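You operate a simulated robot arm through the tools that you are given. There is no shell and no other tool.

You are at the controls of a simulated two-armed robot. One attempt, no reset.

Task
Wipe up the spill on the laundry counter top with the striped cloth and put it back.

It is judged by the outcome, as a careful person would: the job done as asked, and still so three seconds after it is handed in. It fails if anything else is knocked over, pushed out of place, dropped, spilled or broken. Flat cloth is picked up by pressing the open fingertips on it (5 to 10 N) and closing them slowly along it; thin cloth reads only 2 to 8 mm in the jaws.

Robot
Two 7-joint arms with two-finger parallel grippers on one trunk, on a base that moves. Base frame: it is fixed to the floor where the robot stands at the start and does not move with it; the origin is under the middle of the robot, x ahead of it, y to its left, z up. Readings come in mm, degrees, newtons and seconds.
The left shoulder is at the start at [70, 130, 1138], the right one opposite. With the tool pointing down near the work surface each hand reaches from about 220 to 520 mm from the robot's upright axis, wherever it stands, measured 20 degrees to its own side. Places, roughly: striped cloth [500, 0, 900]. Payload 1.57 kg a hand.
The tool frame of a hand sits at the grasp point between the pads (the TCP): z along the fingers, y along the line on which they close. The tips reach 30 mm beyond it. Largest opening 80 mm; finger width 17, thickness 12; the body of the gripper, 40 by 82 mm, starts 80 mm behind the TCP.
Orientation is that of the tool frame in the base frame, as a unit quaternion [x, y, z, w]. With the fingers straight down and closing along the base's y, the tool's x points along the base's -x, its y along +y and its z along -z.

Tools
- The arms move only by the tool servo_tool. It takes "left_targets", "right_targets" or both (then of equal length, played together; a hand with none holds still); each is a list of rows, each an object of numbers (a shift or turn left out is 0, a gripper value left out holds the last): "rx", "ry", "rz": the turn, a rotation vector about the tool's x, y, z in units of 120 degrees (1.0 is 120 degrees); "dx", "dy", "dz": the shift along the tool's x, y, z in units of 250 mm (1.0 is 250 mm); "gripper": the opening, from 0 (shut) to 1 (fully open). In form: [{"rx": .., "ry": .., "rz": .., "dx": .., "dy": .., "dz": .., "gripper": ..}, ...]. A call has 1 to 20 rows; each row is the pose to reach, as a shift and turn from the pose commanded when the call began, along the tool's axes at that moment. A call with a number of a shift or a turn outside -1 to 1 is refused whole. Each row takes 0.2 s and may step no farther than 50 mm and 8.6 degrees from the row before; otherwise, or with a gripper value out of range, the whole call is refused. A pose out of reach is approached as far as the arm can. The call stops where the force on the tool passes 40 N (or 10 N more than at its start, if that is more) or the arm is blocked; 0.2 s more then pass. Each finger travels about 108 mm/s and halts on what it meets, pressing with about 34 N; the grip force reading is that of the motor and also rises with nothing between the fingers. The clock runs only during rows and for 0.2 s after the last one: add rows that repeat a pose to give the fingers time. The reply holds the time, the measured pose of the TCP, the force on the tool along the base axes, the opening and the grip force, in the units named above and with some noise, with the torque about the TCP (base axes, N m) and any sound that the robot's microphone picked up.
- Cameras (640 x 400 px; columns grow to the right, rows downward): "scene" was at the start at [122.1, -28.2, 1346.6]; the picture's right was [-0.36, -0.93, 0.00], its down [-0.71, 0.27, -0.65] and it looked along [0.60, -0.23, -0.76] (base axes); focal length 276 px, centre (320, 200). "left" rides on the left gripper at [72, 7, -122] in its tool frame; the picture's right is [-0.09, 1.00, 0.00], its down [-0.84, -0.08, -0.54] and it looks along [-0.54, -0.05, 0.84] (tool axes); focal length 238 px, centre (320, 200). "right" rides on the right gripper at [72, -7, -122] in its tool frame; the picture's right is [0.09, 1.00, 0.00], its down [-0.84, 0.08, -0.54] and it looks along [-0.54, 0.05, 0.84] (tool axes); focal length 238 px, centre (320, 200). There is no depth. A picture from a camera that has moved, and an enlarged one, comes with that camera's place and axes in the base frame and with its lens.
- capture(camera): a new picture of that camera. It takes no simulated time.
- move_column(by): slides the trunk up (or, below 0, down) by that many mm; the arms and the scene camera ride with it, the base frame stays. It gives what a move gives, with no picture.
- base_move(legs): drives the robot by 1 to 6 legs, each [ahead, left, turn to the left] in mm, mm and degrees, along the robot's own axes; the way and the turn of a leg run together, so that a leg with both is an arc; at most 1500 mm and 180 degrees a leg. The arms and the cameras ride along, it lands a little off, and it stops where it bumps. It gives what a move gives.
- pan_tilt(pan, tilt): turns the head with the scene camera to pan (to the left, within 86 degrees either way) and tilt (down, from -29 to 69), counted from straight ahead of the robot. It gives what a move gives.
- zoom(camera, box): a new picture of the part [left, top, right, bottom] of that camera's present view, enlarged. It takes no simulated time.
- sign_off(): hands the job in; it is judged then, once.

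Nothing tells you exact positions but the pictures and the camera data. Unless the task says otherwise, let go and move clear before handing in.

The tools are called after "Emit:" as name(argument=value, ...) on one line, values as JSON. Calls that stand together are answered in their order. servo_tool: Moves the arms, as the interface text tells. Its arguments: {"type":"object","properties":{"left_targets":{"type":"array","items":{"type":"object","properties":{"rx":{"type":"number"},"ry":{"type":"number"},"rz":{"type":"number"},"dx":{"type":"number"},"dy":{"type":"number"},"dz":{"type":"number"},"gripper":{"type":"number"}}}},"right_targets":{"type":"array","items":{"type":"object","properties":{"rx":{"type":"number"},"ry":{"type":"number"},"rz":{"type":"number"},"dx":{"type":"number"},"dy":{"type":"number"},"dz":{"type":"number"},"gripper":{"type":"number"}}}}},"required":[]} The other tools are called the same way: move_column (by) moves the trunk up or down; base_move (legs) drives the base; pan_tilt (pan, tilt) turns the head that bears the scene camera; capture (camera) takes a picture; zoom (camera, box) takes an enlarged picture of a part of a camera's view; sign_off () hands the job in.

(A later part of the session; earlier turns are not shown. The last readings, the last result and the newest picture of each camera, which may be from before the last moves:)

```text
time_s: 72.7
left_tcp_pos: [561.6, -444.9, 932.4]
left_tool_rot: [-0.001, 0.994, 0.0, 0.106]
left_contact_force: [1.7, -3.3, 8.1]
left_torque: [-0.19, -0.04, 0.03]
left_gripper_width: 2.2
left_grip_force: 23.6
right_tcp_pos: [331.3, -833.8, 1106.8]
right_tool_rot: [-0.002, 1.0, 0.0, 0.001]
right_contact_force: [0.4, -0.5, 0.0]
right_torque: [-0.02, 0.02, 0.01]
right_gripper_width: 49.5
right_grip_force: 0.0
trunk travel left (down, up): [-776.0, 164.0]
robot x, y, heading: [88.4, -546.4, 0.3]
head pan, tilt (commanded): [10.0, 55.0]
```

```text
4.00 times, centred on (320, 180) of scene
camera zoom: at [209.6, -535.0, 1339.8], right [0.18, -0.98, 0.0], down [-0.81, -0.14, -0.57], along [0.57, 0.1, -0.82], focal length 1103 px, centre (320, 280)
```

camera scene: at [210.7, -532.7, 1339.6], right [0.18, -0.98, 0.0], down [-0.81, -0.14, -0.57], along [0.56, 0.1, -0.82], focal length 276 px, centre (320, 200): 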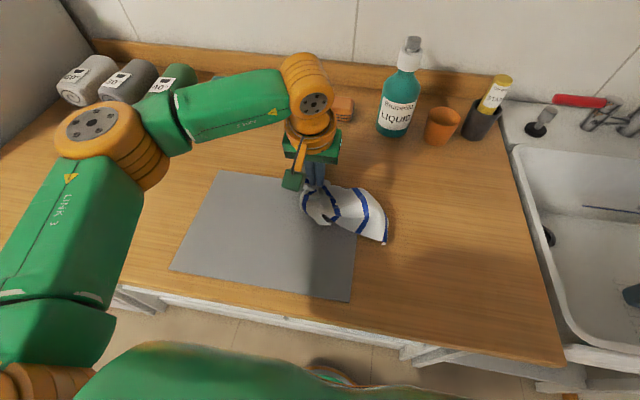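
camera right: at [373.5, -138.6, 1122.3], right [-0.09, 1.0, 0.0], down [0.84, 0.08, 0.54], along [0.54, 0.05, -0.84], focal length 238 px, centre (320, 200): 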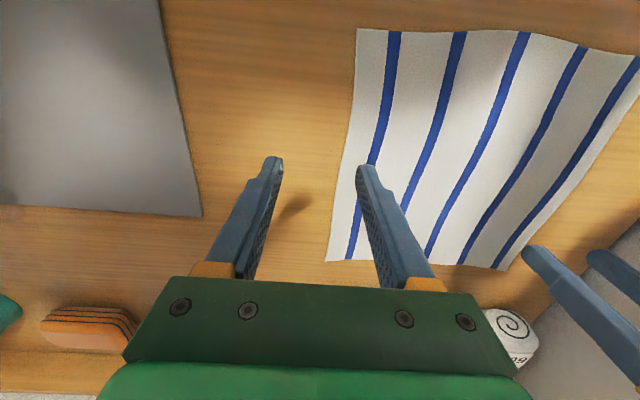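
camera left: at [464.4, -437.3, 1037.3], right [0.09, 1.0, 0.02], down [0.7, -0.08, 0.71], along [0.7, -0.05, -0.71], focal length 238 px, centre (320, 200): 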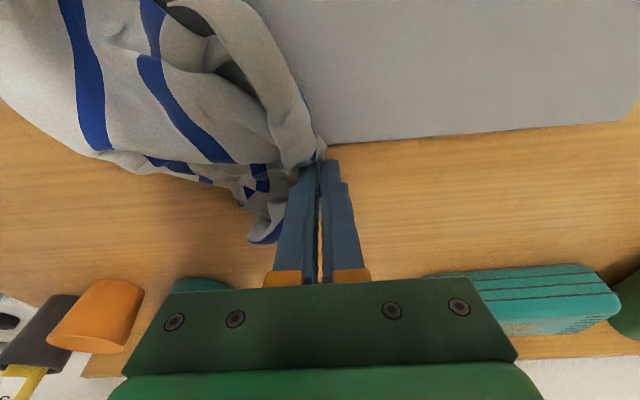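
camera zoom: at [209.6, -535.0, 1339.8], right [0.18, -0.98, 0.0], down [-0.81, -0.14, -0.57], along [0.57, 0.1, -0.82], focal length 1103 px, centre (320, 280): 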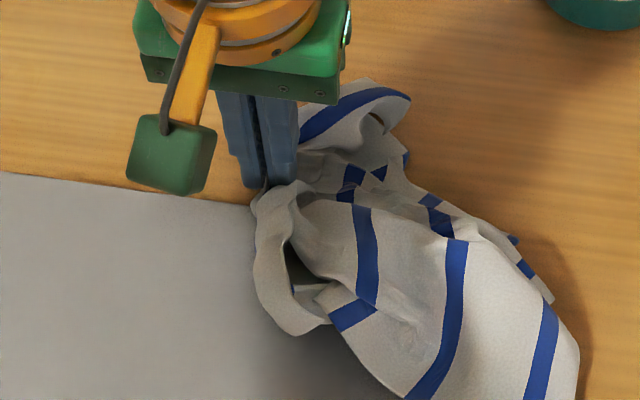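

The cloth trails to the right of the fingers now, so I can drag it home to the left in one go. I'll lift 40 mm, straighten the tool, and shift to x ≈ 485 first.

Emit:
servo_tool(left_targets=[{"dx": -0.02, "dz": -0.08}, {"dx": 0.0, "dz": -0.16, "ry": 0.03}, {"dx": 0.1, "dz": -0.18, "ry": 0.06}, {"dx": 0.2, "dz": -0.2, "ry": 0.08}, {"dx": 0.268, "dz": -0.22, "ry": 0.1}, {"dx": 0.268, "dz": -0.22, "ry": 0.1}])

Emit:
base_move(legs=[[0, 200, 0]])

Emit:
capture(camera="scene")

Emit:
capture(camera="left")

```text
time_s: 74.1
left_tcp_pos: [483.3, -446.9, 973.3]
left_tool_rot: [-0.002, 1.0, 0.0, 0.0]
left_contact_force: [0.7, 0.1, -0.6]
left_torque: [0.02, -0.01, -0.03]
left_gripper_width: 1.9
left_grip_force: 23.6
right_tcp_pos: [332.3, -832.4, 1106.5]
right_tool_rot: [-0.003, 1.0, 0.0, -0.001]
right_contact_force: [0.3, 0.0, 0.5]
right_torque: [-0.01, 0.0, 0.03]
right_gripper_width: 49.6
right_grip_force: 0.0
trunk travel left (down, up): [-776.0, 164.0]
robot x, y, heading: [89.1, -544.1, 0.1]
head pan, tilt (commanded): [10.0, 55.0]
```

```text
time_s: 75.7
left_tcp_pos: [482.9, -243.4, 973.5]
left_tool_rot: [-0.002, 1.0, 0.0, 0.001]
left_contact_force: [0.2, -0.4, 0.3]
left_torque: [0.01, 0.01, 0.0]
left_gripper_width: 2.2
left_grip_force: 23.4
right_tcp_pos: [331.8, -629.6, 1105.5]
right_tool_rot: [-0.004, 1.0, 0.001, 0.0]
right_contact_force: [-0.1, 0.3, 0.6]
right_torque: [-0.01, -0.02, -0.04]
right_gripper_width: 49.7
right_grip_force: 0.1
trunk travel left (down, up): [-776.0, 164.0]
robot x, y, heading: [88.0, -340.0, 0.4]
head pan, tilt (commanded): [10.0, 55.0]
```

```text
taken
camera scene: at [209.8, -330.6, 1339.6], right [0.18, -0.98, 0.0], down [-0.81, -0.15, -0.57], along [0.56, 0.1, -0.82], focal length 276 px, centre (320, 200)
```

scene: 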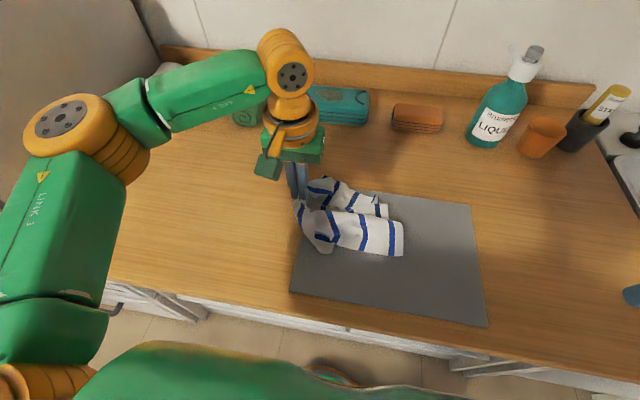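

```text
taken
camera left: at [410.0, -236.4, 1095.0], right [0.09, 1.0, 0.0], down [0.84, -0.07, 0.54], along [0.54, -0.05, -0.84], focal length 238 px, centre (320, 200)
```

left: 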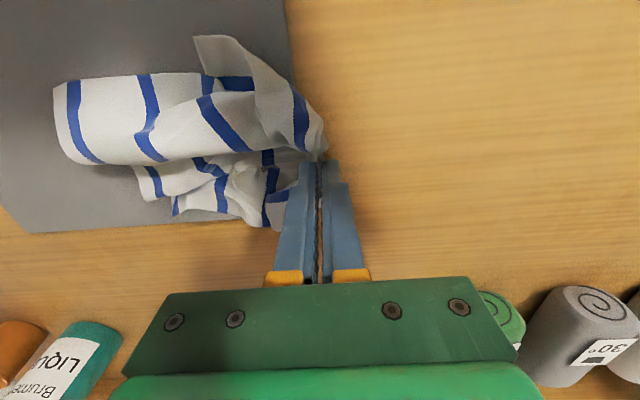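

I'll check the spill spot now that it's uncovered.

Emit:
zoom(camera="scene", box=[390, 180, 490, 243])

Emit:
zoom(camera="scene", box=[415, 190, 455, 216])

```text
6.35 times, centred on (440, 212) of scene
camera zoom: at [209.8, -330.6, 1339.6], right [0.18, -0.98, 0.0], down [-0.81, -0.15, -0.57], along [0.56, 0.1, -0.82], focal length 1751 px, centre (-442, 127)
```

zoom: 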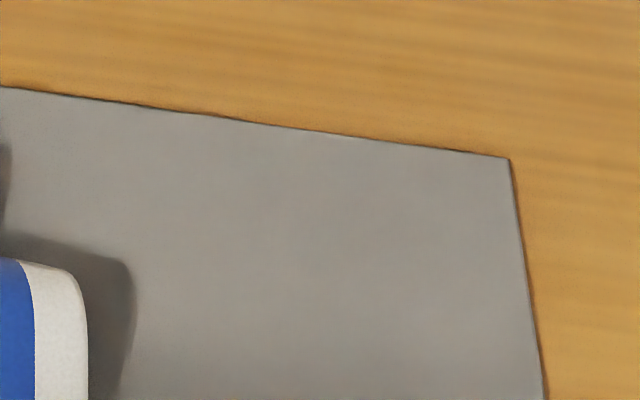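

```text
15.38 times, centred on (435, 203) of scene
camera zoom: at [209.8, -330.6, 1339.6], right [0.18, -0.98, 0.0], down [-0.81, -0.15, -0.57], along [0.56, 0.1, -0.82], focal length 4243 px, centre (-1449, 154)
```

zoom: 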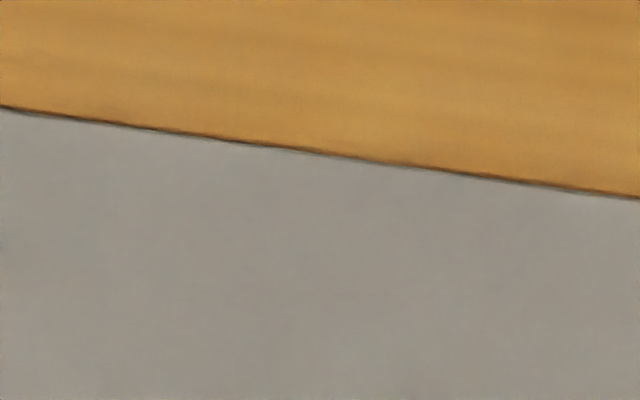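

The spill spot is clean on both the sheet and the wood, and the sheet hasn't moved. I'll drag the cloth home to the left, stepping back 28 mm so the left elbow keeps clear of the washing machine.

Emit:
base_move(legs=[[-28, 310, 0]])

Emit:
capture(camera="scene")

Emit:
capture(camera="left")

```text
time_s: 77.8
left_tcp_pos: [454.7, 58.5, 972.2]
left_tool_rot: [0.001, 1.0, 0.0, 0.001]
left_contact_force: [0.4, 0.2, -2.4]
left_torque: [0.01, 0.0, 0.02]
left_gripper_width: 2.3
left_grip_force: 24.0
right_tcp_pos: [300.4, -325.3, 1106.7]
right_tool_rot: [0.0, 1.0, 0.001, -0.001]
right_contact_force: [0.1, 0.7, -0.4]
right_torque: [0.03, -0.01, -0.02]
right_gripper_width: 49.8
right_grip_force: 0.0
trunk travel left (down, up): [-776.0, 164.0]
robot x, y, heading: [65.0, -35.6, 0.0]
head pan, tilt (commanded): [10.0, 55.0]
```

```text
taken
camera scene: at [180.9, -25.6, 1339.6], right [0.17, -0.98, 0.0], down [-0.81, -0.14, -0.57], along [0.56, 0.1, -0.82], focal length 276 px, centre (320, 200)
```

scene: 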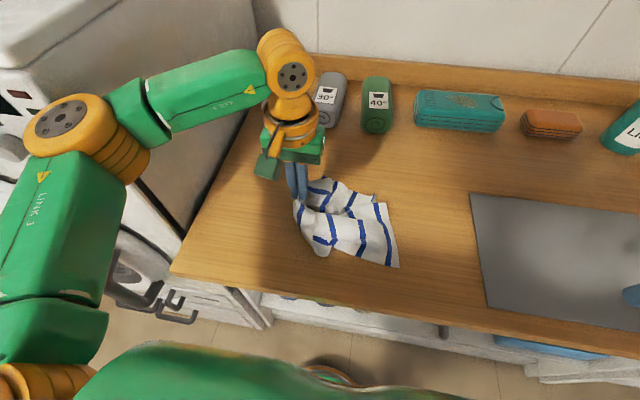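

```text
taken
camera left: at [381.7, 66.8, 1094.8], right [0.09, 1.0, 0.0], down [0.84, -0.08, 0.54], along [0.54, -0.05, -0.84], focal length 238 px, centre (320, 200)
```

left: 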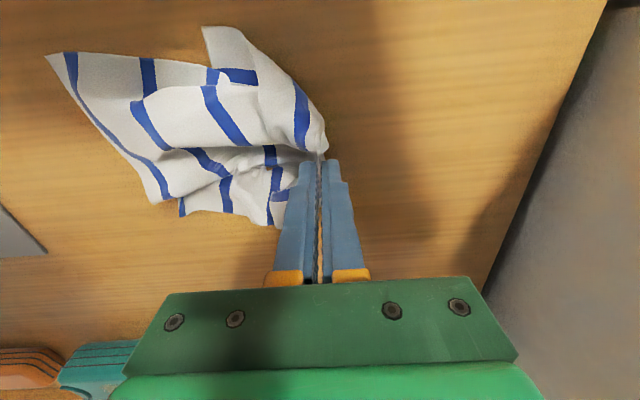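

The cloth is back over its home area but crumpled. I'll look closely to see its folds and corners.

Emit:
zoom(camera="left", box=[30, 10, 350, 240])

Emit:
zoom(camera="scene", box=[260, 160, 420, 280])

```text
1.74 times, centred on (190, 125) of left
camera zoom: at [381.7, 66.8, 1094.8], right [0.09, 1.0, 0.0], down [0.84, -0.08, 0.54], along [0.54, -0.05, -0.84], focal length 414 px, centre (546, 330)
```

zoom: 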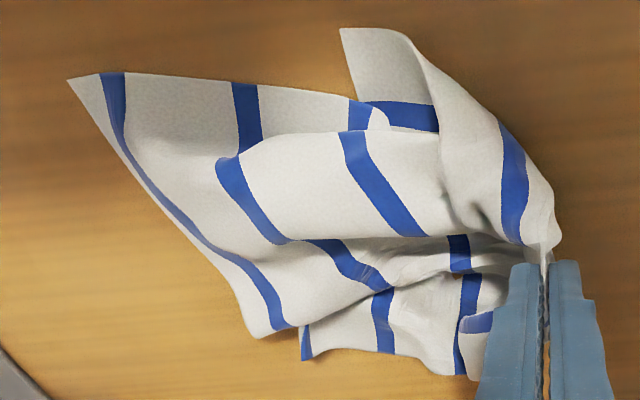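

```text
3.33 times, centred on (340, 220) of scene
camera zoom: at [180.9, -25.6, 1339.6], right [0.17, -0.98, 0.0], down [-0.81, -0.14, -0.57], along [0.56, 0.1, -0.82], focal length 919 px, centre (253, 133)
```

zoom: 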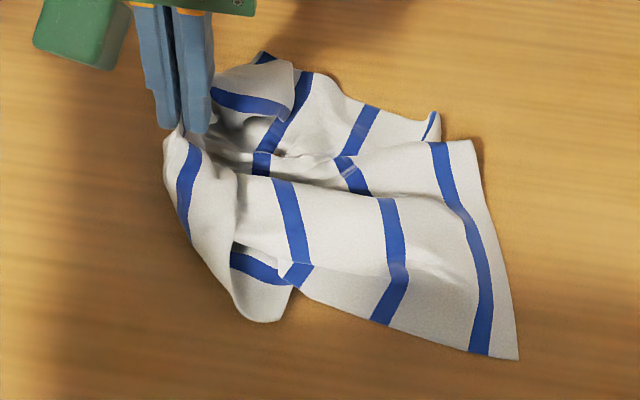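

The cloth is pleated along its middle, with its free edge to the right. I'll pull the pinched edge to its proper home spot near [500, 98], then lower it for release.

Emit:
servo_tool(left_targets=[{"dx": -0.06, "dy": 0.05}, {"dx": -0.12, "dy": 0.1, "dz": 0.04}, {"dx": -0.18, "dy": 0.16, "dz": 0.08}, {"dx": -0.18, "dy": 0.16, "dz": 0.11}, {"dx": -0.18, "dy": 0.16, "dz": 0.135}, {"dx": -0.18, "dy": 0.16, "dz": 0.135}])

Emit:
capture(camera="scene")

Emit:
capture(camera="left")

```text
time_s: 79.2
left_tcp_pos: [497.9, 102.5, 938.5]
left_tool_rot: [0.002, 1.0, -0.001, 0.001]
left_contact_force: [-0.3, 0.0, 0.0]
left_torque: [0.0, -0.02, -0.02]
left_gripper_width: 2.3
left_grip_force: 23.9
right_tcp_pos: [301.1, -324.9, 1106.5]
right_tool_rot: [0.001, 1.0, 0.0, 0.0]
right_contact_force: [-0.3, 0.2, -0.3]
right_torque: [0.04, -0.01, 0.04]
right_gripper_width: 49.5
right_grip_force: 0.0
trunk travel left (down, up): [-776.0, 164.0]
robot x, y, heading: [59.9, -33.8, 0.1]
head pan, tilt (commanded): [10.0, 55.0]
```

```text
taken
camera scene: at [180.8, -23.5, 1339.6], right [0.17, -0.98, 0.0], down [-0.81, -0.14, -0.57], along [0.56, 0.1, -0.82], focal length 276 px, centre (320, 200)
```

scene: 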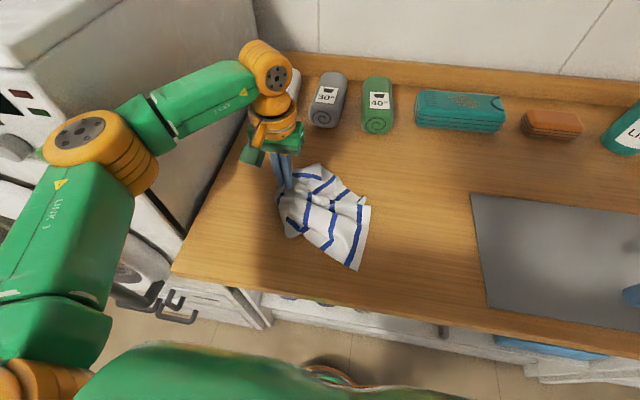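

```text
taken
camera left: at [426.1, 109.2, 1060.7], right [0.09, 1.0, 0.0], down [0.84, -0.08, 0.54], along [0.54, -0.05, -0.84], focal length 238 px, centre (320, 200)
```

left: 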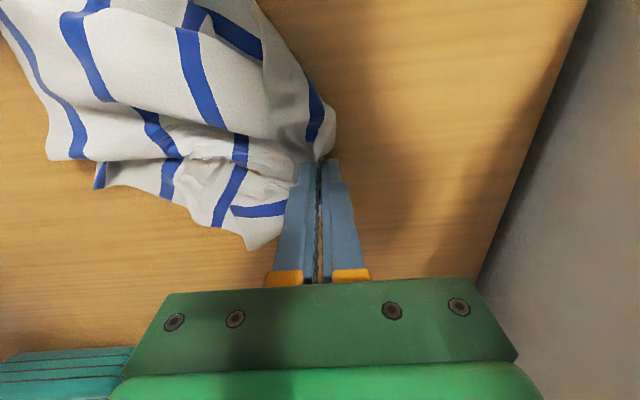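

I'll lower the last few millimetres and open slowly to release the fold.

Emit:
servo_tool(left_targets=[{"dz": 0.008, "gripper": 0.0}, {"dz": 0.016, "gripper": 0.0}, {"dz": 0.016, "gripper": 0.05}, {"dz": 0.016, "gripper": 0.1}, {"dz": 0.016, "gripper": 0.16}, {"dz": 0.016, "gripper": 0.22}, {"dz": 0.016, "gripper": 0.28}, {"dz": 0.016, "gripper": 0.35}, {"dz": 0.016, "gripper": 0.42}, {"dz": 0.016, "gripper": 0.42}])

Emit:
servo_tool(left_targets=[{"dz": -0.08}, {"dz": -0.2}, {"dz": -0.35}, {"dz": -0.5}, {"dz": -0.6}, {"dz": -0.6}])

Emit:
capture(camera="left")

Emit:
zoom(camera="scene", box=[230, 130, 410, 290])

```text
time_s: 81.4
left_tcp_pos: [499.1, 100.8, 936.1]
left_tool_rot: [0.001, 1.0, 0.0, 0.0]
left_contact_force: [-0.1, 0.8, 0.7]
left_torque: [0.02, 0.02, 0.02]
left_gripper_width: 33.9
left_grip_force: 0.0
right_tcp_pos: [300.8, -324.0, 1106.5]
right_tool_rot: [0.0, 1.0, 0.0, 0.0]
right_contact_force: [-0.4, 0.0, 0.0]
right_torque: [0.0, 0.06, 0.03]
right_gripper_width: 49.7
right_grip_force: 0.0
trunk travel left (down, up): [-776.0, 164.0]
robot x, y, heading: [58.7, -33.2, -0.1]
head pan, tilt (commanded): [10.0, 55.0]
```

```text
time_s: 82.8
left_tcp_pos: [499.6, 101.6, 1084.2]
left_tool_rot: [0.001, 1.0, -0.001, 0.001]
left_contact_force: [0.5, 0.0, 0.1]
left_torque: [-0.05, 0.03, -0.02]
left_gripper_width: 33.6
left_grip_force: 0.1
right_tcp_pos: [301.4, -324.9, 1105.7]
right_tool_rot: [-0.001, 1.0, 0.0, 0.0]
right_contact_force: [-0.1, -0.5, -0.7]
right_torque: [0.02, 0.0, 0.02]
right_gripper_width: 49.2
right_grip_force: 0.1
trunk travel left (down, up): [-776.0, 164.0]
robot x, y, heading: [58.5, -33.4, 0.0]
head pan, tilt (commanded): [10.0, 55.0]
```

```text
taken
camera left: at [427.9, 110.2, 1205.2], right [0.09, 1.0, 0.0], down [0.84, -0.08, 0.54], along [0.54, -0.05, -0.84], focal length 238 px, centre (320, 200)
```

left: 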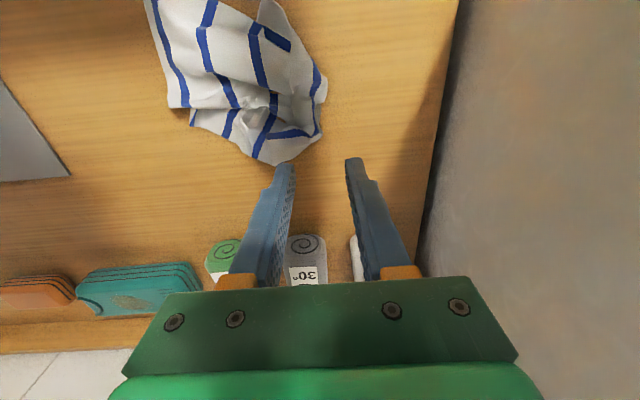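

```text
2.50 times, centred on (320, 210) of scene
camera zoom: at [180.8, -23.5, 1339.6], right [0.17, -0.98, 0.0], down [-0.81, -0.14, -0.57], along [0.56, 0.1, -0.82], focal length 690 px, centre (320, 175)
```

zoom: 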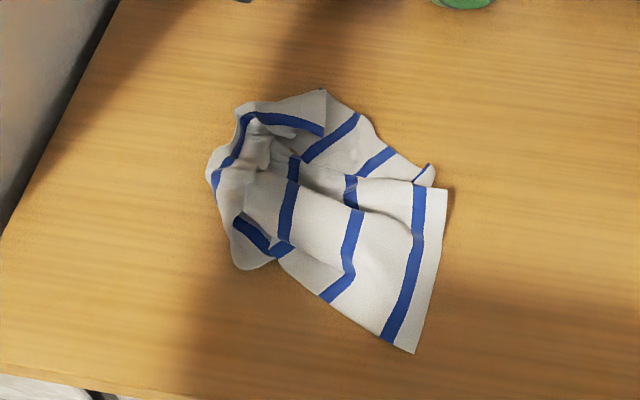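

The cloth is released at home, roughly centred (about [455, 20]) but pleated. I'll smooth it by pressing closed fingertips on it and drawing the folds outward; first I'll reposition the base for reach (28 mm forward, 40 mm right).

Emit:
base_move(legs=[[28, -40, 0]])

Emit:
servo_tool(left_targets=[{"dy": -0.1, "dz": 0.1, "gripper": 0.0}, {"dy": -0.2, "dz": 0.2, "gripper": 0.0}, {"dy": -0.3, "dz": 0.3, "gripper": 0.0, "dx": 0.03}, {"dy": -0.32, "dz": 0.4, "gripper": 0.0, "dx": 0.06}, {"dy": -0.32, "dz": 0.48, "gripper": 0.0, "dx": 0.06}, {"dy": -0.32, "dz": 0.48, "gripper": 0.0, "dx": 0.06}])

Emit:
capture(camera="left")

Emit:
capture(camera="scene")

```text
time_s: 83.7
left_tcp_pos: [525.0, 68.9, 1083.5]
left_tool_rot: [0.001, 1.0, -0.003, 0.003]
left_contact_force: [-0.6, -0.8, 0.4]
left_torque: [-0.05, -0.04, 0.0]
left_gripper_width: 33.6
left_grip_force: 0.0
right_tcp_pos: [325.8, -359.2, 1106.9]
right_tool_rot: [0.0, 1.0, -0.003, 0.002]
right_contact_force: [0.2, 0.4, 0.9]
right_torque: [-0.08, -0.02, 0.0]
right_gripper_width: 49.6
right_grip_force: 0.0
trunk travel left (down, up): [-776.0, 164.0]
robot x, y, heading: [88.1, -77.2, 0.1]
head pan, tilt (commanded): [10.0, 55.0]
```

```text
time_s: 85.1
left_tcp_pos: [514.5, -14.9, 961.8]
left_tool_rot: [0.0, 1.0, -0.001, 0.0]
left_contact_force: [-0.4, 0.7, -0.4]
left_torque: [0.01, -0.01, -0.01]
left_gripper_width: 0.0
left_grip_force: 21.3
right_tcp_pos: [327.9, -363.7, 1106.2]
right_tool_rot: [0.0, 1.0, 0.0, 0.0]
right_contact_force: [0.0, 1.5, -0.2]
right_torque: [0.0, -0.01, -0.01]
right_gripper_width: 49.4
right_grip_force: 0.1
trunk travel left (down, up): [-776.0, 164.0]
robot x, y, heading: [87.6, -73.6, -0.2]
head pan, tilt (commanded): [10.0, 55.0]
```

```text
taken
camera left: at [441.8, -8.1, 1083.5], right [0.09, 1.0, 0.0], down [0.84, -0.08, 0.54], along [0.54, -0.05, -0.84], focal length 238 px, centre (320, 200)
```

left: 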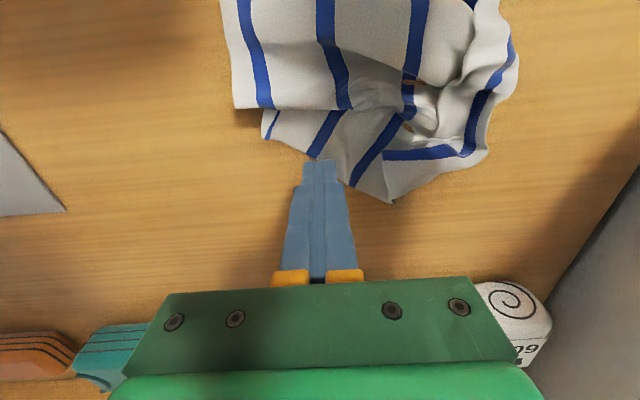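

```text
taken
camera scene: at [208.9, -63.1, 1339.6], right [0.17, -0.98, 0.0], down [-0.81, -0.14, -0.57], along [0.56, 0.1, -0.82], focal length 276 px, centre (320, 200)
```

scene: 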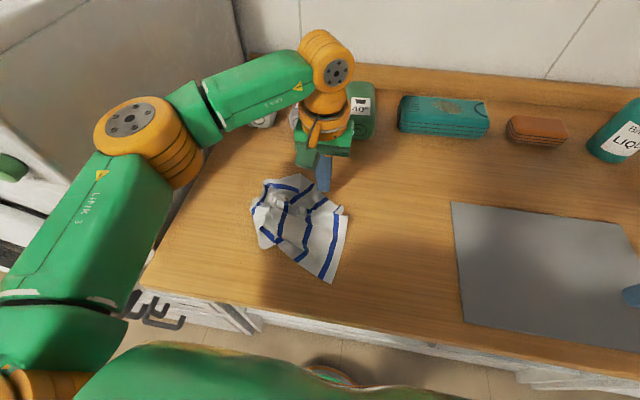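

The fingertips are just off the far edge of the cloth. I'll move 18 mm nearer onto the far layer and press down gently.

Emit:
servo_tool(left_targets=[{"dx": 0.04, "dz": 0.03}, {"dx": 0.07, "dz": 0.07}, {"dx": 0.07, "dz": 0.1}, {"dx": 0.07, "dz": 0.112}, {"dx": 0.07, "dz": 0.116}, {"dx": 0.07, "dz": 0.116}])

```text
time_s: 86.5
left_tcp_pos: [497.7, -15.7, 933.5]
left_tool_rot: [0.0, 1.0, 0.0, 0.001]
left_contact_force: [0.3, -1.0, -0.4]
left_torque: [0.01, 0.03, -0.01]
left_gripper_width: 0.0
left_grip_force: 21.4
right_tcp_pos: [328.8, -364.0, 1106.7]
right_tool_rot: [0.0, 1.0, 0.0, 0.0]
right_contact_force: [0.2, 0.4, -0.6]
right_torque: [0.0, -0.02, 0.01]
right_gripper_width: 49.5
right_grip_force: 0.0
trunk travel left (down, up): [-776.0, 164.0]
robot x, y, heading: [89.5, -76.1, 0.0]
head pan, tilt (commanded): [10.0, 55.0]
```

Emit:
servo_tool(left_targets=[{"dz": 0.004}, {"dz": 0.006}, {"dz": 0.006}])

```text
time_s: 87.3
left_tcp_pos: [496.1, -15.6, 933.0]
left_tool_rot: [0.002, 1.0, -0.001, 0.0]
left_contact_force: [-0.8, 1.1, -0.6]
left_torque: [-0.01, 0.03, -0.01]
left_gripper_width: 0.1
left_grip_force: 21.3
right_tcp_pos: [329.1, -363.8, 1106.5]
right_tool_rot: [0.0, 1.0, 0.0, 0.0]
right_contact_force: [-0.7, 1.0, 0.9]
right_torque: [0.0, 0.0, 0.0]
right_gripper_width: 49.8
right_grip_force: 0.1
trunk travel left (down, up): [-776.0, 164.0]
robot x, y, heading: [89.4, -73.7, 0.0]
head pan, tilt (commanded): [10.0, 55.0]
```

Emit:
servo_tool(left_targets=[{"dz": 0.003}, {"dz": 0.005}, {"dz": 0.005}])

Emit:
zoom(camera="left", box=[200, 60, 440, 230])

```text
time_s: 88.1
left_tcp_pos: [495.1, -16.3, 931.1]
left_tool_rot: [0.001, 1.0, -0.001, 0.001]
left_contact_force: [1.1, 0.6, 1.2]
left_torque: [0.02, -0.01, 0.0]
left_gripper_width: 0.0
left_grip_force: 21.6
right_tcp_pos: [329.0, -363.1, 1105.6]
right_tool_rot: [0.0, 1.0, 0.0, 0.0]
right_contact_force: [-0.7, -0.2, 0.5]
right_torque: [-0.02, -0.01, -0.03]
right_gripper_width: 49.7
right_grip_force: 0.0
trunk travel left (down, up): [-776.0, 164.0]
robot x, y, heading: [87.2, -74.2, -0.2]
head pan, tilt (commanded): [10.0, 55.0]
```

```text
2.35 times, centred on (320, 145) of left
camera zoom: at [422.9, -8.5, 1053.3], right [0.09, 1.0, 0.0], down [0.84, -0.08, 0.54], along [0.54, -0.05, -0.84], focal length 561 px, centre (320, 329)
```

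zoom: 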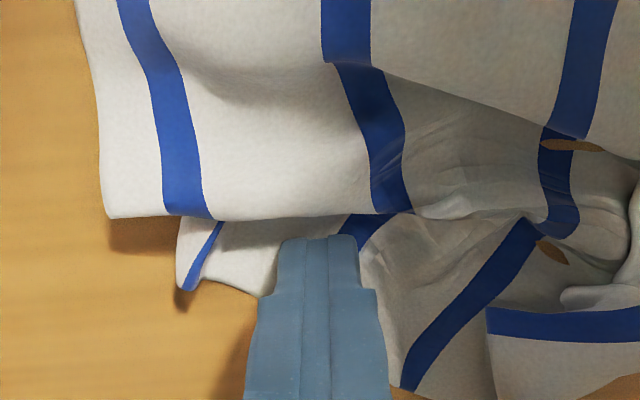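

The tips rest on the far layer right next to the pleat. I'll press slightly more and drag it away from the robot by about 70 mm.

Emit:
servo_tool(left_targets=[{"dz": 0.003}, {"dz": 0.003}, {"dz": 0.003, "dx": -0.04}, {"dz": 0.003, "dx": -0.08}, {"dz": 0.003, "dx": -0.12, "dy": -0.01}, {"dz": 0.003, "dx": -0.16, "dy": -0.02}, {"dz": 0.003, "dx": -0.2, "dy": -0.03}, {"dz": 0.003, "dx": -0.24, "dy": -0.04}, {"dz": 0.003, "dx": -0.28, "dy": -0.05}, {"dz": 0.003, "dx": -0.28, "dy": -0.05}])

Emit:
capture(camera="left")

Emit:
zoom(camera="scene", box=[230, 130, 410, 290])

```text
time_s: 90.3
left_tcp_pos: [558.8, -25.5, 932.2]
left_tool_rot: [0.0, 1.0, 0.0, 0.003]
left_contact_force: [-1.8, 0.1, 5.5]
left_torque: [-0.02, -0.01, -0.02]
left_gripper_width: 0.1
left_grip_force: 21.2
left hand out of reach, approached as far as the arm can: row 9, 10
right_tcp_pos: [327.1, -364.1, 1105.9]
right_tool_rot: [0.0, 1.0, 0.001, 0.001]
right_contact_force: [0.1, -0.3, -0.6]
right_torque: [0.03, -0.03, -0.02]
right_gripper_width: 49.6
right_grip_force: 0.0
trunk travel left (down, up): [-776.0, 164.0]
robot x, y, heading: [87.0, -73.7, -0.0]
head pan, tilt (commanded): [10.0, 55.0]
```

```text
taken
camera left: at [485.7, -18.3, 1052.9], right [0.09, 1.0, 0.0], down [0.83, -0.08, 0.55], along [0.54, -0.05, -0.84], focal length 238 px, centre (320, 200)
```

left: 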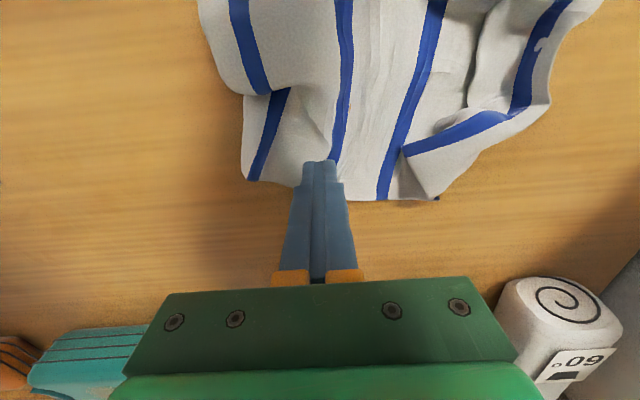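

```text
2.50 times, centred on (320, 210) of scene
camera zoom: at [207.0, -63.8, 1339.9], right [0.17, -0.98, 0.0], down [-0.81, -0.14, -0.57], along [0.57, 0.1, -0.82], focal length 690 px, centre (320, 175)
```

zoom: 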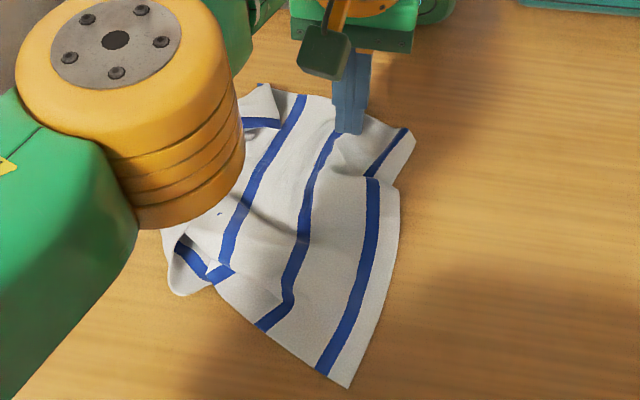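

That unfolded the main pleat very nicely. I'll lift up and look at the left side, where the two left corners are still folded over.

Emit:
servo_tool(left_targets=[{"dz": -0.06}, {"dz": -0.2}, {"dz": -0.36}, {"dz": -0.5, "dx": 0.08}, {"dz": -0.6, "dx": 0.2, "dy": 0.06}, {"dz": -0.68, "dx": 0.32, "dy": 0.14}, {"dz": -0.68, "dx": 0.45, "dy": 0.22}, {"dz": -0.68, "dx": 0.5, "dy": 0.28}, {"dz": -0.68, "dx": 0.5, "dy": 0.28}])

Emit:
capture(camera="left")

```text
time_s: 92.3
left_tcp_pos: [434.9, 46.1, 1101.0]
left_tool_rot: [0.0, 1.0, -0.001, 0.001]
left_contact_force: [-0.8, 1.0, 1.3]
left_torque: [0.03, 0.0, 0.02]
left_gripper_width: 0.1
left_grip_force: 21.4
left hand out of reach, approached as far as the arm can: row 2, 3
right_tcp_pos: [328.8, -363.5, 1105.7]
right_tool_rot: [0.0, 1.0, 0.0, 0.0]
right_contact_force: [0.5, -0.6, 0.0]
right_torque: [-0.02, 0.03, 0.0]
right_gripper_width: 49.8
right_grip_force: 0.1
trunk travel left (down, up): [-776.0, 164.0]
robot x, y, heading: [88.6, -75.6, 0.1]
head pan, tilt (commanded): [10.0, 55.0]
```

```text
taken
camera left: at [361.3, 53.5, 1222.2], right [0.09, 1.0, 0.0], down [0.84, -0.08, 0.54], along [0.54, -0.05, -0.84], focal length 238 px, centre (320, 200)
```

left: 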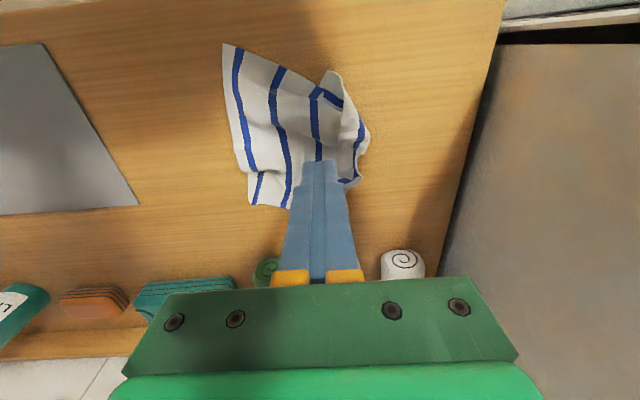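

Emit:
servo_tool(left_targets=[{"dy": -0.1}, {"dy": -0.2, "dz": 0.1}, {"dy": -0.3, "dz": 0.15}, {"dy": -0.4, "dz": 0.2}, {"dy": -0.4, "dz": 0.2}])

Emit:
zoom(camera="left", box=[220, 0, 500, 200])

Emit:
zoom(camera="scene", box=[230, 130, 410, 290])

```text
time_s: 93.5
left_tcp_pos: [433.7, -52.9, 1050.8]
left_tool_rot: [0.001, 1.0, -0.001, 0.001]
left_contact_force: [0.2, 0.4, -0.4]
left_torque: [0.03, 0.0, -0.02]
left_gripper_width: 0.0
left_grip_force: 21.5
right_tcp_pos: [329.1, -363.0, 1107.4]
right_tool_rot: [-0.001, 1.0, 0.001, 0.0]
right_contact_force: [0.0, 0.1, -0.4]
right_torque: [-0.02, -0.02, 0.0]
right_gripper_width: 49.6
right_grip_force: 0.0
trunk travel left (down, up): [-776.0, 164.0]
robot x, y, heading: [89.0, -76.0, -0.1]
head pan, tilt (commanded): [10.0, 55.0]
```

```text
2.00 times, centred on (360, 100) of left
camera zoom: at [361.1, -45.6, 1171.4], right [0.09, 1.0, 0.0], down [0.84, -0.08, 0.54], along [0.54, -0.05, -0.84], focal length 477 px, centre (240, 400)
```

zoom: 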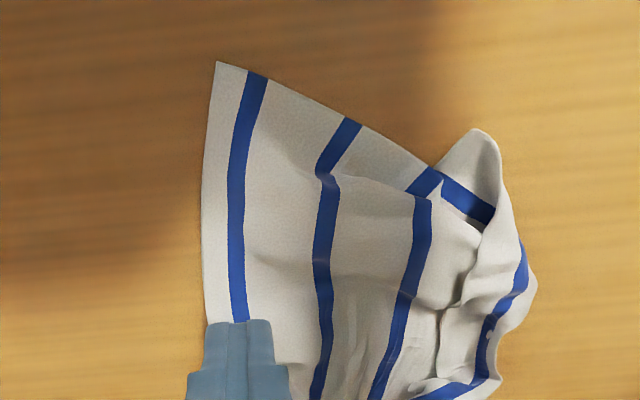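

```text
2.50 times, centred on (320, 210) of scene
camera zoom: at [208.9, -62.3, 1339.6], right [0.17, -0.98, 0.0], down [-0.81, -0.14, -0.57], along [0.56, 0.1, -0.82], focal length 690 px, centre (320, 175)
```

zoom: 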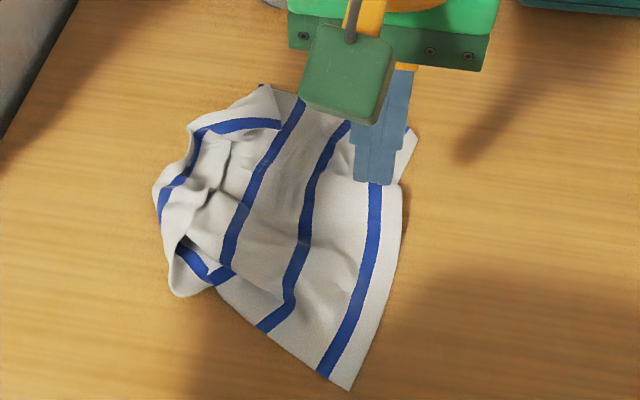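

Now I see the remaining folds: a collapsed pinch pleat between the leftmost stripe and the middle one. I'll go to the left margin near [483, 95], ready to press and draw it left.

Emit:
servo_tool(left_targets=[{"dx": -0.04, "dy": 0.12}, {"dx": -0.08, "dy": 0.24, "dz": 0.05}, {"dx": -0.12, "dy": 0.36, "dz": 0.12}, {"dx": -0.16, "dy": 0.48, "dz": 0.2}, {"dx": -0.197, "dy": 0.58, "dz": 0.28}, {"dx": -0.197, "dy": 0.592, "dz": 0.36}, {"dx": -0.197, "dy": 0.592, "dz": 0.36}])

Emit:
capture(camera="left")

Emit:
capture(camera="scene")

```text
time_s: 95.1
left_tcp_pos: [480.9, 94.3, 960.6]
left_tool_rot: [0.0, 1.0, 0.0, 0.0]
left_contact_force: [-0.7, 0.7, -1.0]
left_torque: [0.0, 0.01, 0.0]
left_gripper_width: 0.3
left_grip_force: 20.8
right_tcp_pos: [328.5, -365.3, 1105.3]
right_tool_rot: [0.0, 1.0, 0.001, 0.001]
right_contact_force: [-0.5, 0.3, -0.8]
right_torque: [0.01, 0.01, 0.0]
right_gripper_width: 49.7
right_grip_force: 0.1
trunk travel left (down, up): [-776.0, 164.0]
robot x, y, heading: [88.7, -72.5, -0.2]
head pan, tilt (commanded): [10.0, 55.0]
```

```text
taken
camera left: at [407.6, 101.4, 1081.7], right [0.09, 1.0, 0.0], down [0.84, -0.08, 0.54], along [0.54, -0.05, -0.84], focal length 238 px, centre (320, 200)
```

left: 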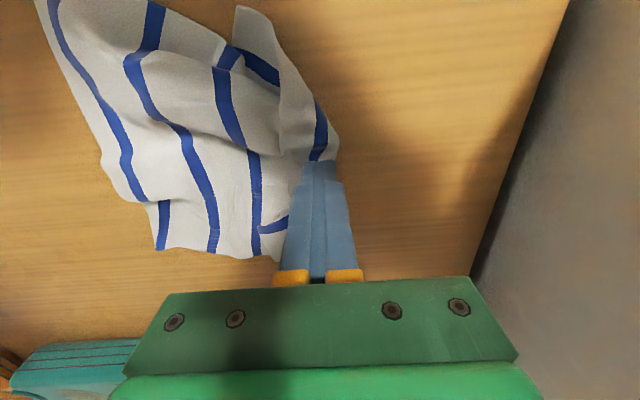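

```text
taken
camera scene: at [207.6, -64.8, 1339.7], right [0.17, -0.98, 0.0], down [-0.81, -0.14, -0.57], along [0.57, 0.1, -0.82], focal length 276 px, centre (320, 200)
```

scene: 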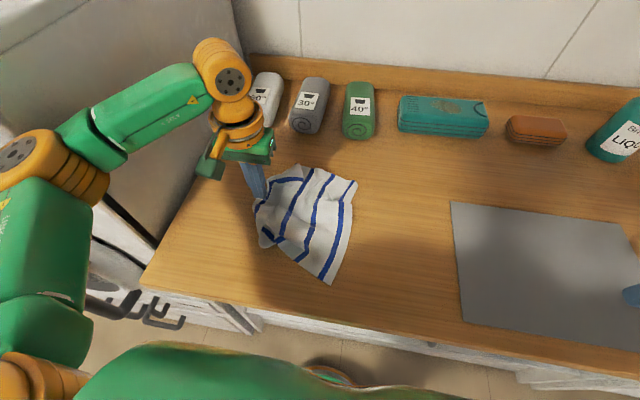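

The left elbow is getting near the washing machine, so I'll shift the base 20 mm back and 60 mm right while keeping the hand over the cloth's left margin.

Emit:
base_move(legs=[[-20, -60, 0]])

Emit:
servo_tool(left_targets=[{"dx": -0.03, "dy": 0.08}, {"dx": -0.06, "dy": 0.16}, {"dx": -0.08, "dy": 0.24}, {"dx": -0.08, "dy": 0.24}])

Emit:
capture(camera="left")

Emit:
capture(camera="scene")

```text
time_s: 96.1
left_tcp_pos: [463.6, 41.2, 958.3]
left_tool_rot: [0.001, 1.0, -0.003, 0.0]
left_contact_force: [0.5, -0.2, 0.0]
left_torque: [-0.02, 0.0, -0.02]
left_gripper_width: 0.1
left_grip_force: 21.1
right_tcp_pos: [309.5, -416.8, 1107.1]
right_tool_rot: [0.0, 1.0, -0.002, -0.002]
right_contact_force: [0.5, 0.9, 0.3]
right_torque: [-0.05, 0.0, 0.04]
right_gripper_width: 49.7
right_grip_force: 0.1
trunk travel left (down, up): [-776.0, 164.0]
robot x, y, heading: [68.0, -132.4, -0.1]
head pan, tilt (commanded): [10.0, 55.0]
```

```text
time_s: 97.1
left_tcp_pos: [482.4, 94.4, 960.8]
left_tool_rot: [0.001, 1.0, -0.001, 0.001]
left_contact_force: [0.2, 0.6, -0.9]
left_torque: [0.01, -0.01, -0.01]
left_gripper_width: 0.0
left_grip_force: 21.3
right_tcp_pos: [309.4, -421.9, 1106.2]
right_tool_rot: [0.0, 1.0, 0.0, 0.001]
right_contact_force: [-0.2, -0.1, -0.2]
right_torque: [-0.04, -0.01, 0.02]
right_gripper_width: 49.4
right_grip_force: 0.0
trunk travel left (down, up): [-776.0, 164.0]
robot x, y, heading: [69.7, -132.0, -0.0]
head pan, tilt (commanded): [10.0, 55.0]
```

```text
taken
camera left: at [409.3, 102.1, 1082.0], right [0.09, 1.0, 0.0], down [0.84, -0.08, 0.54], along [0.54, -0.05, -0.84], focal length 238 px, centre (320, 200)
```

left: 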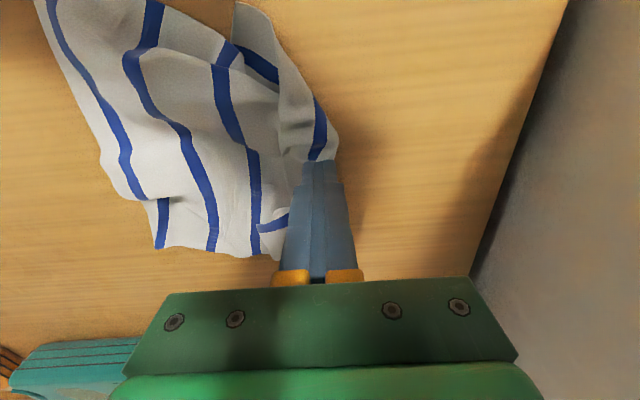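

```text
taken
camera scene: at [189.1, -121.7, 1339.6], right [0.17, -0.99, 0.0], down [-0.81, -0.14, -0.57], along [0.56, 0.1, -0.82], focal length 276 px, centre (320, 200)
```

scene: 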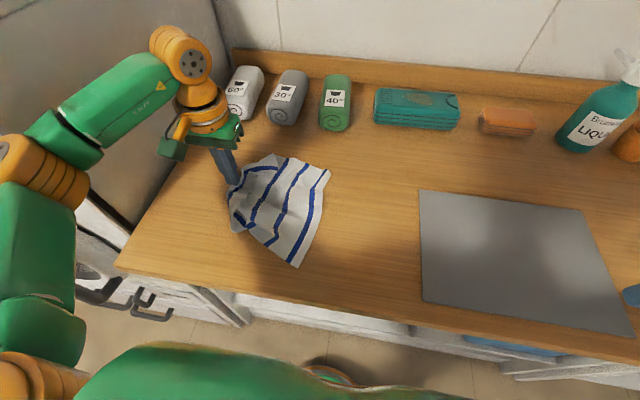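

The tips are right over the left stripe's margin. I'll lower to contact in steps.

Emit:
servo_tool(left_targets=[{"dz": 0.04}, {"dz": 0.08}, {"dz": 0.1}, {"dz": 0.108}, {"dz": 0.108}])

```text
time_s: 98.3
left_tcp_pos: [482.3, 94.0, 933.9]
left_tool_rot: [0.001, 1.0, 0.0, 0.002]
left_contact_force: [-0.2, 0.5, 4.1]
left_torque: [-0.04, -0.04, 0.01]
left_gripper_width: 0.0
left_grip_force: 21.3
right_tcp_pos: [306.7, -423.1, 1108.2]
right_tool_rot: [-0.001, 1.0, 0.001, 0.002]
right_contact_force: [0.0, 0.2, -0.5]
right_torque: [0.02, 0.0, -0.03]
right_gripper_width: 49.6
right_grip_force: 0.0
trunk travel left (down, up): [-776.0, 164.0]
robot x, y, heading: [67.6, -132.6, 0.1]
head pan, tilt (commanded): [10.0, 55.0]
```

Emit:
servo_tool(left_targets=[{"dz": 0.002}, {"dz": 0.002, "dy": 0.03}, {"dz": 0.003, "dy": 0.06}, {"dz": 0.004, "dy": 0.09}, {"dz": 0.005, "dy": 0.12}, {"dz": 0.006, "dy": 0.15}, {"dz": 0.007, "dy": 0.18}, {"dz": 0.007, "dy": 0.2}, {"dz": 0.007, "dy": 0.2}])

Emit:
capture(camera="left")

Emit:
zoom(camera="scene", box=[190, 120, 370, 280])

```text
time_s: 100.3
left_tcp_pos: [479.8, 144.1, 931.6]
left_tool_rot: [0.0, 1.0, 0.001, 0.003]
left_contact_force: [1.7, -5.1, 16.2]
left_torque: [-0.18, -0.12, -0.06]
left_gripper_width: 0.0
left_grip_force: 21.0
right_tcp_pos: [305.7, -426.7, 1105.8]
right_tool_rot: [0.0, 1.0, 0.002, 0.001]
right_contact_force: [0.2, 0.4, 0.6]
right_torque: [0.03, 0.01, 0.01]
right_gripper_width: 49.9
right_grip_force: 0.0
trunk travel left (down, up): [-776.0, 164.0]
robot x, y, heading: [72.8, -133.3, 0.1]
head pan, tilt (commanded): [10.0, 55.0]
```

```text
taken
camera left: at [406.4, 150.0, 1053.9], right [0.09, 1.0, 0.0], down [0.83, -0.08, 0.55], along [0.54, -0.05, -0.84], focal length 238 px, centre (320, 200)
```

left: 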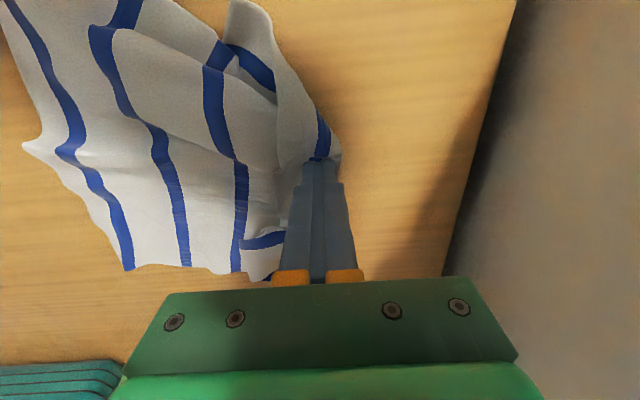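

```text
2.50 times, centred on (280, 200) of scene
camera zoom: at [185.3, -127.1, 1340.1], right [0.17, -0.99, 0.0], down [-0.81, -0.14, -0.58], along [0.57, 0.1, -0.82], focal length 690 px, centre (420, 200)
```

zoom: 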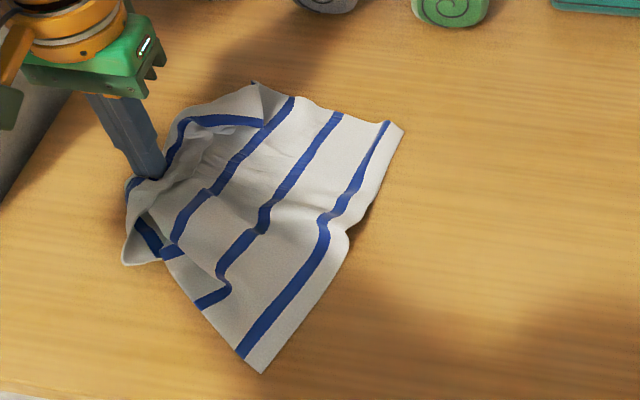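

That pulled the left side out, though the whole cloth shifted left about 40 mm with it. Next I'll use an opening-finger spread on the pleat: lift, move to [485, 108], and set the closed tips down on it.

Emit:
servo_tool(left_targets=[{"dz": -0.06}, {"dz": -0.1, "dy": -0.05}, {"dz": -0.1, "dy": -0.11, "dx": -0.01}, {"dz": -0.08, "dy": -0.144, "dx": -0.02}, {"dz": -0.03, "dy": -0.144, "dx": -0.02}, {"dz": -0.02, "dy": -0.144, "dx": -0.02}, {"dz": -0.016, "dy": -0.144, "dx": -0.02}, {"dz": -0.016, "dy": -0.144, "dx": -0.02}])

Emit:
capture(camera="left")

```text
time_s: 102.1
left_tcp_pos: [486.8, 110.2, 934.6]
left_tool_rot: [0.0, 1.0, -0.001, 0.001]
left_contact_force: [-0.4, -0.6, 0.1]
left_torque: [-0.01, -0.02, -0.01]
left_gripper_width: 0.2
left_grip_force: 21.3
right_tcp_pos: [307.9, -422.7, 1105.7]
right_tool_rot: [0.0, 1.0, 0.0, 0.0]
right_contact_force: [0.6, -0.1, 0.1]
right_torque: [-0.01, 0.01, 0.0]
right_gripper_width: 49.6
right_grip_force: 0.1
trunk travel left (down, up): [-776.0, 164.0]
robot x, y, heading: [68.9, -134.7, -0.0]
head pan, tilt (commanded): [10.0, 55.0]
```

```text
taken
camera left: at [413.7, 117.9, 1056.3], right [0.09, 1.0, 0.0], down [0.84, -0.08, 0.54], along [0.54, -0.05, -0.84], focal length 238 px, centre (320, 200)
```

left: 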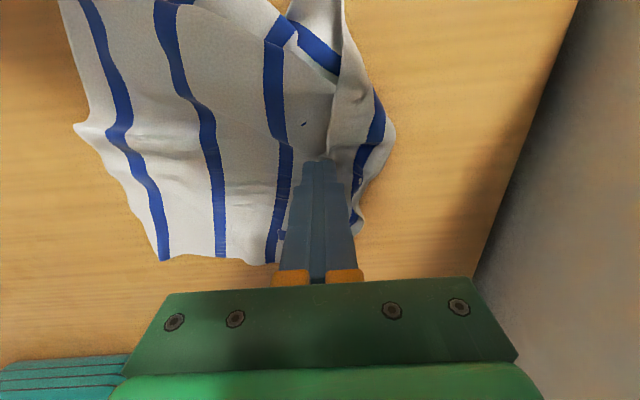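

Emit:
servo_tool(left_targets=[{"dz": 0.004}, {"dz": 0.008}, {"dz": 0.008}])

```text
time_s: 102.9
left_tcp_pos: [487.5, 109.4, 932.7]
left_tool_rot: [0.001, 1.0, 0.0, 0.001]
left_contact_force: [0.2, 0.8, 0.5]
left_torque: [0.0, 0.01, 0.02]
left_gripper_width: 0.0
left_grip_force: 21.7
right_tcp_pos: [309.4, -422.0, 1106.7]
right_tool_rot: [0.0, 1.0, 0.0, 0.0]
right_contact_force: [-0.5, -0.6, 0.4]
right_torque: [0.03, 0.0, 0.01]
right_gripper_width: 49.4
right_grip_force: 0.0
trunk travel left (down, up): [-776.0, 164.0]
robot x, y, heading: [66.9, -133.7, 0.0]
head pan, tilt (commanded): [10.0, 55.0]
```

Emit:
servo_tool(left_targets=[{"dz": 0.004, "gripper": 0.0}, {"dz": 0.005, "gripper": 0.0}, {"dz": 0.005, "gripper": 0.08}, {"dz": 0.005, "gripper": 0.16}, {"dz": 0.005, "gripper": 0.24}, {"dz": 0.005, "gripper": 0.32}, {"dz": 0.005, "gripper": 0.4}, {"dz": 0.005, "gripper": 0.48}, {"dz": 0.005, "gripper": 0.56}, {"dz": 0.005, "gripper": 0.64}, {"dz": 0.005, "gripper": 0.72}, {"dz": 0.005, "gripper": 0.8}, {"dz": 0.005, "gripper": 0.88}, {"dz": 0.005, "gripper": 0.96}, {"dz": 0.005, "gripper": 1.0}])

Emit:
capture(camera="left")

Emit:
zoom(camera="scene", box=[190, 120, 370, 280])

```text
time_s: 106.1
left_tcp_pos: [485.4, 109.5, 932.4]
left_tool_rot: [0.001, 1.0, 0.0, 0.002]
left_contact_force: [-0.1, -2.0, 5.5]
left_torque: [0.2, -0.05, -0.01]
left_gripper_width: 78.2
left_grip_force: 0.2
right_tcp_pos: [307.5, -424.3, 1106.8]
right_tool_rot: [0.0, 1.0, 0.001, 0.001]
right_contact_force: [-0.2, 0.5, 0.9]
right_torque: [0.0, 0.0, 0.0]
right_gripper_width: 49.6
right_grip_force: 0.0
trunk travel left (down, up): [-776.0, 164.0]
robot x, y, heading: [70.3, -133.1, 0.1]
head pan, tilt (commanded): [10.0, 55.0]
```

```text
taken
camera left: at [413.2, 116.6, 1053.8], right [0.09, 1.0, 0.0], down [0.84, -0.08, 0.54], along [0.54, -0.05, -0.84], focal length 238 px, centre (320, 200)
```

left: 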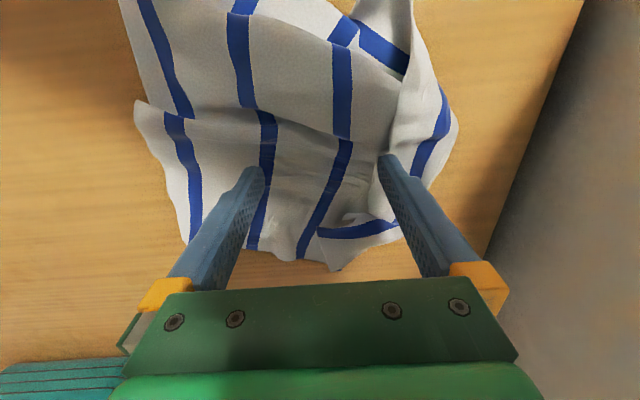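

```text
2.50 times, centred on (280, 200) of scene
camera zoom: at [187.6, -123.7, 1339.8], right [0.17, -0.99, 0.0], down [-0.81, -0.14, -0.57], along [0.57, 0.1, -0.82], focal length 690 px, centre (420, 200)
```

zoom: 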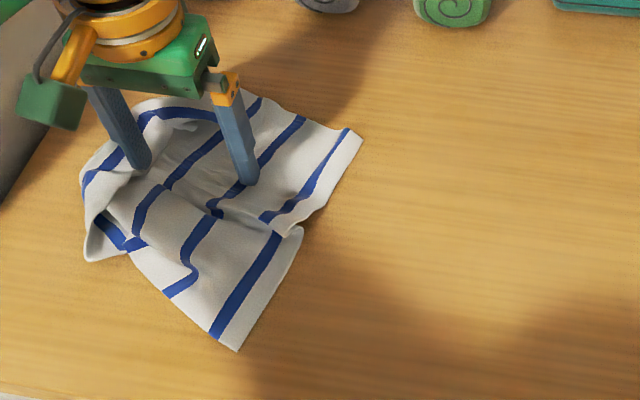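

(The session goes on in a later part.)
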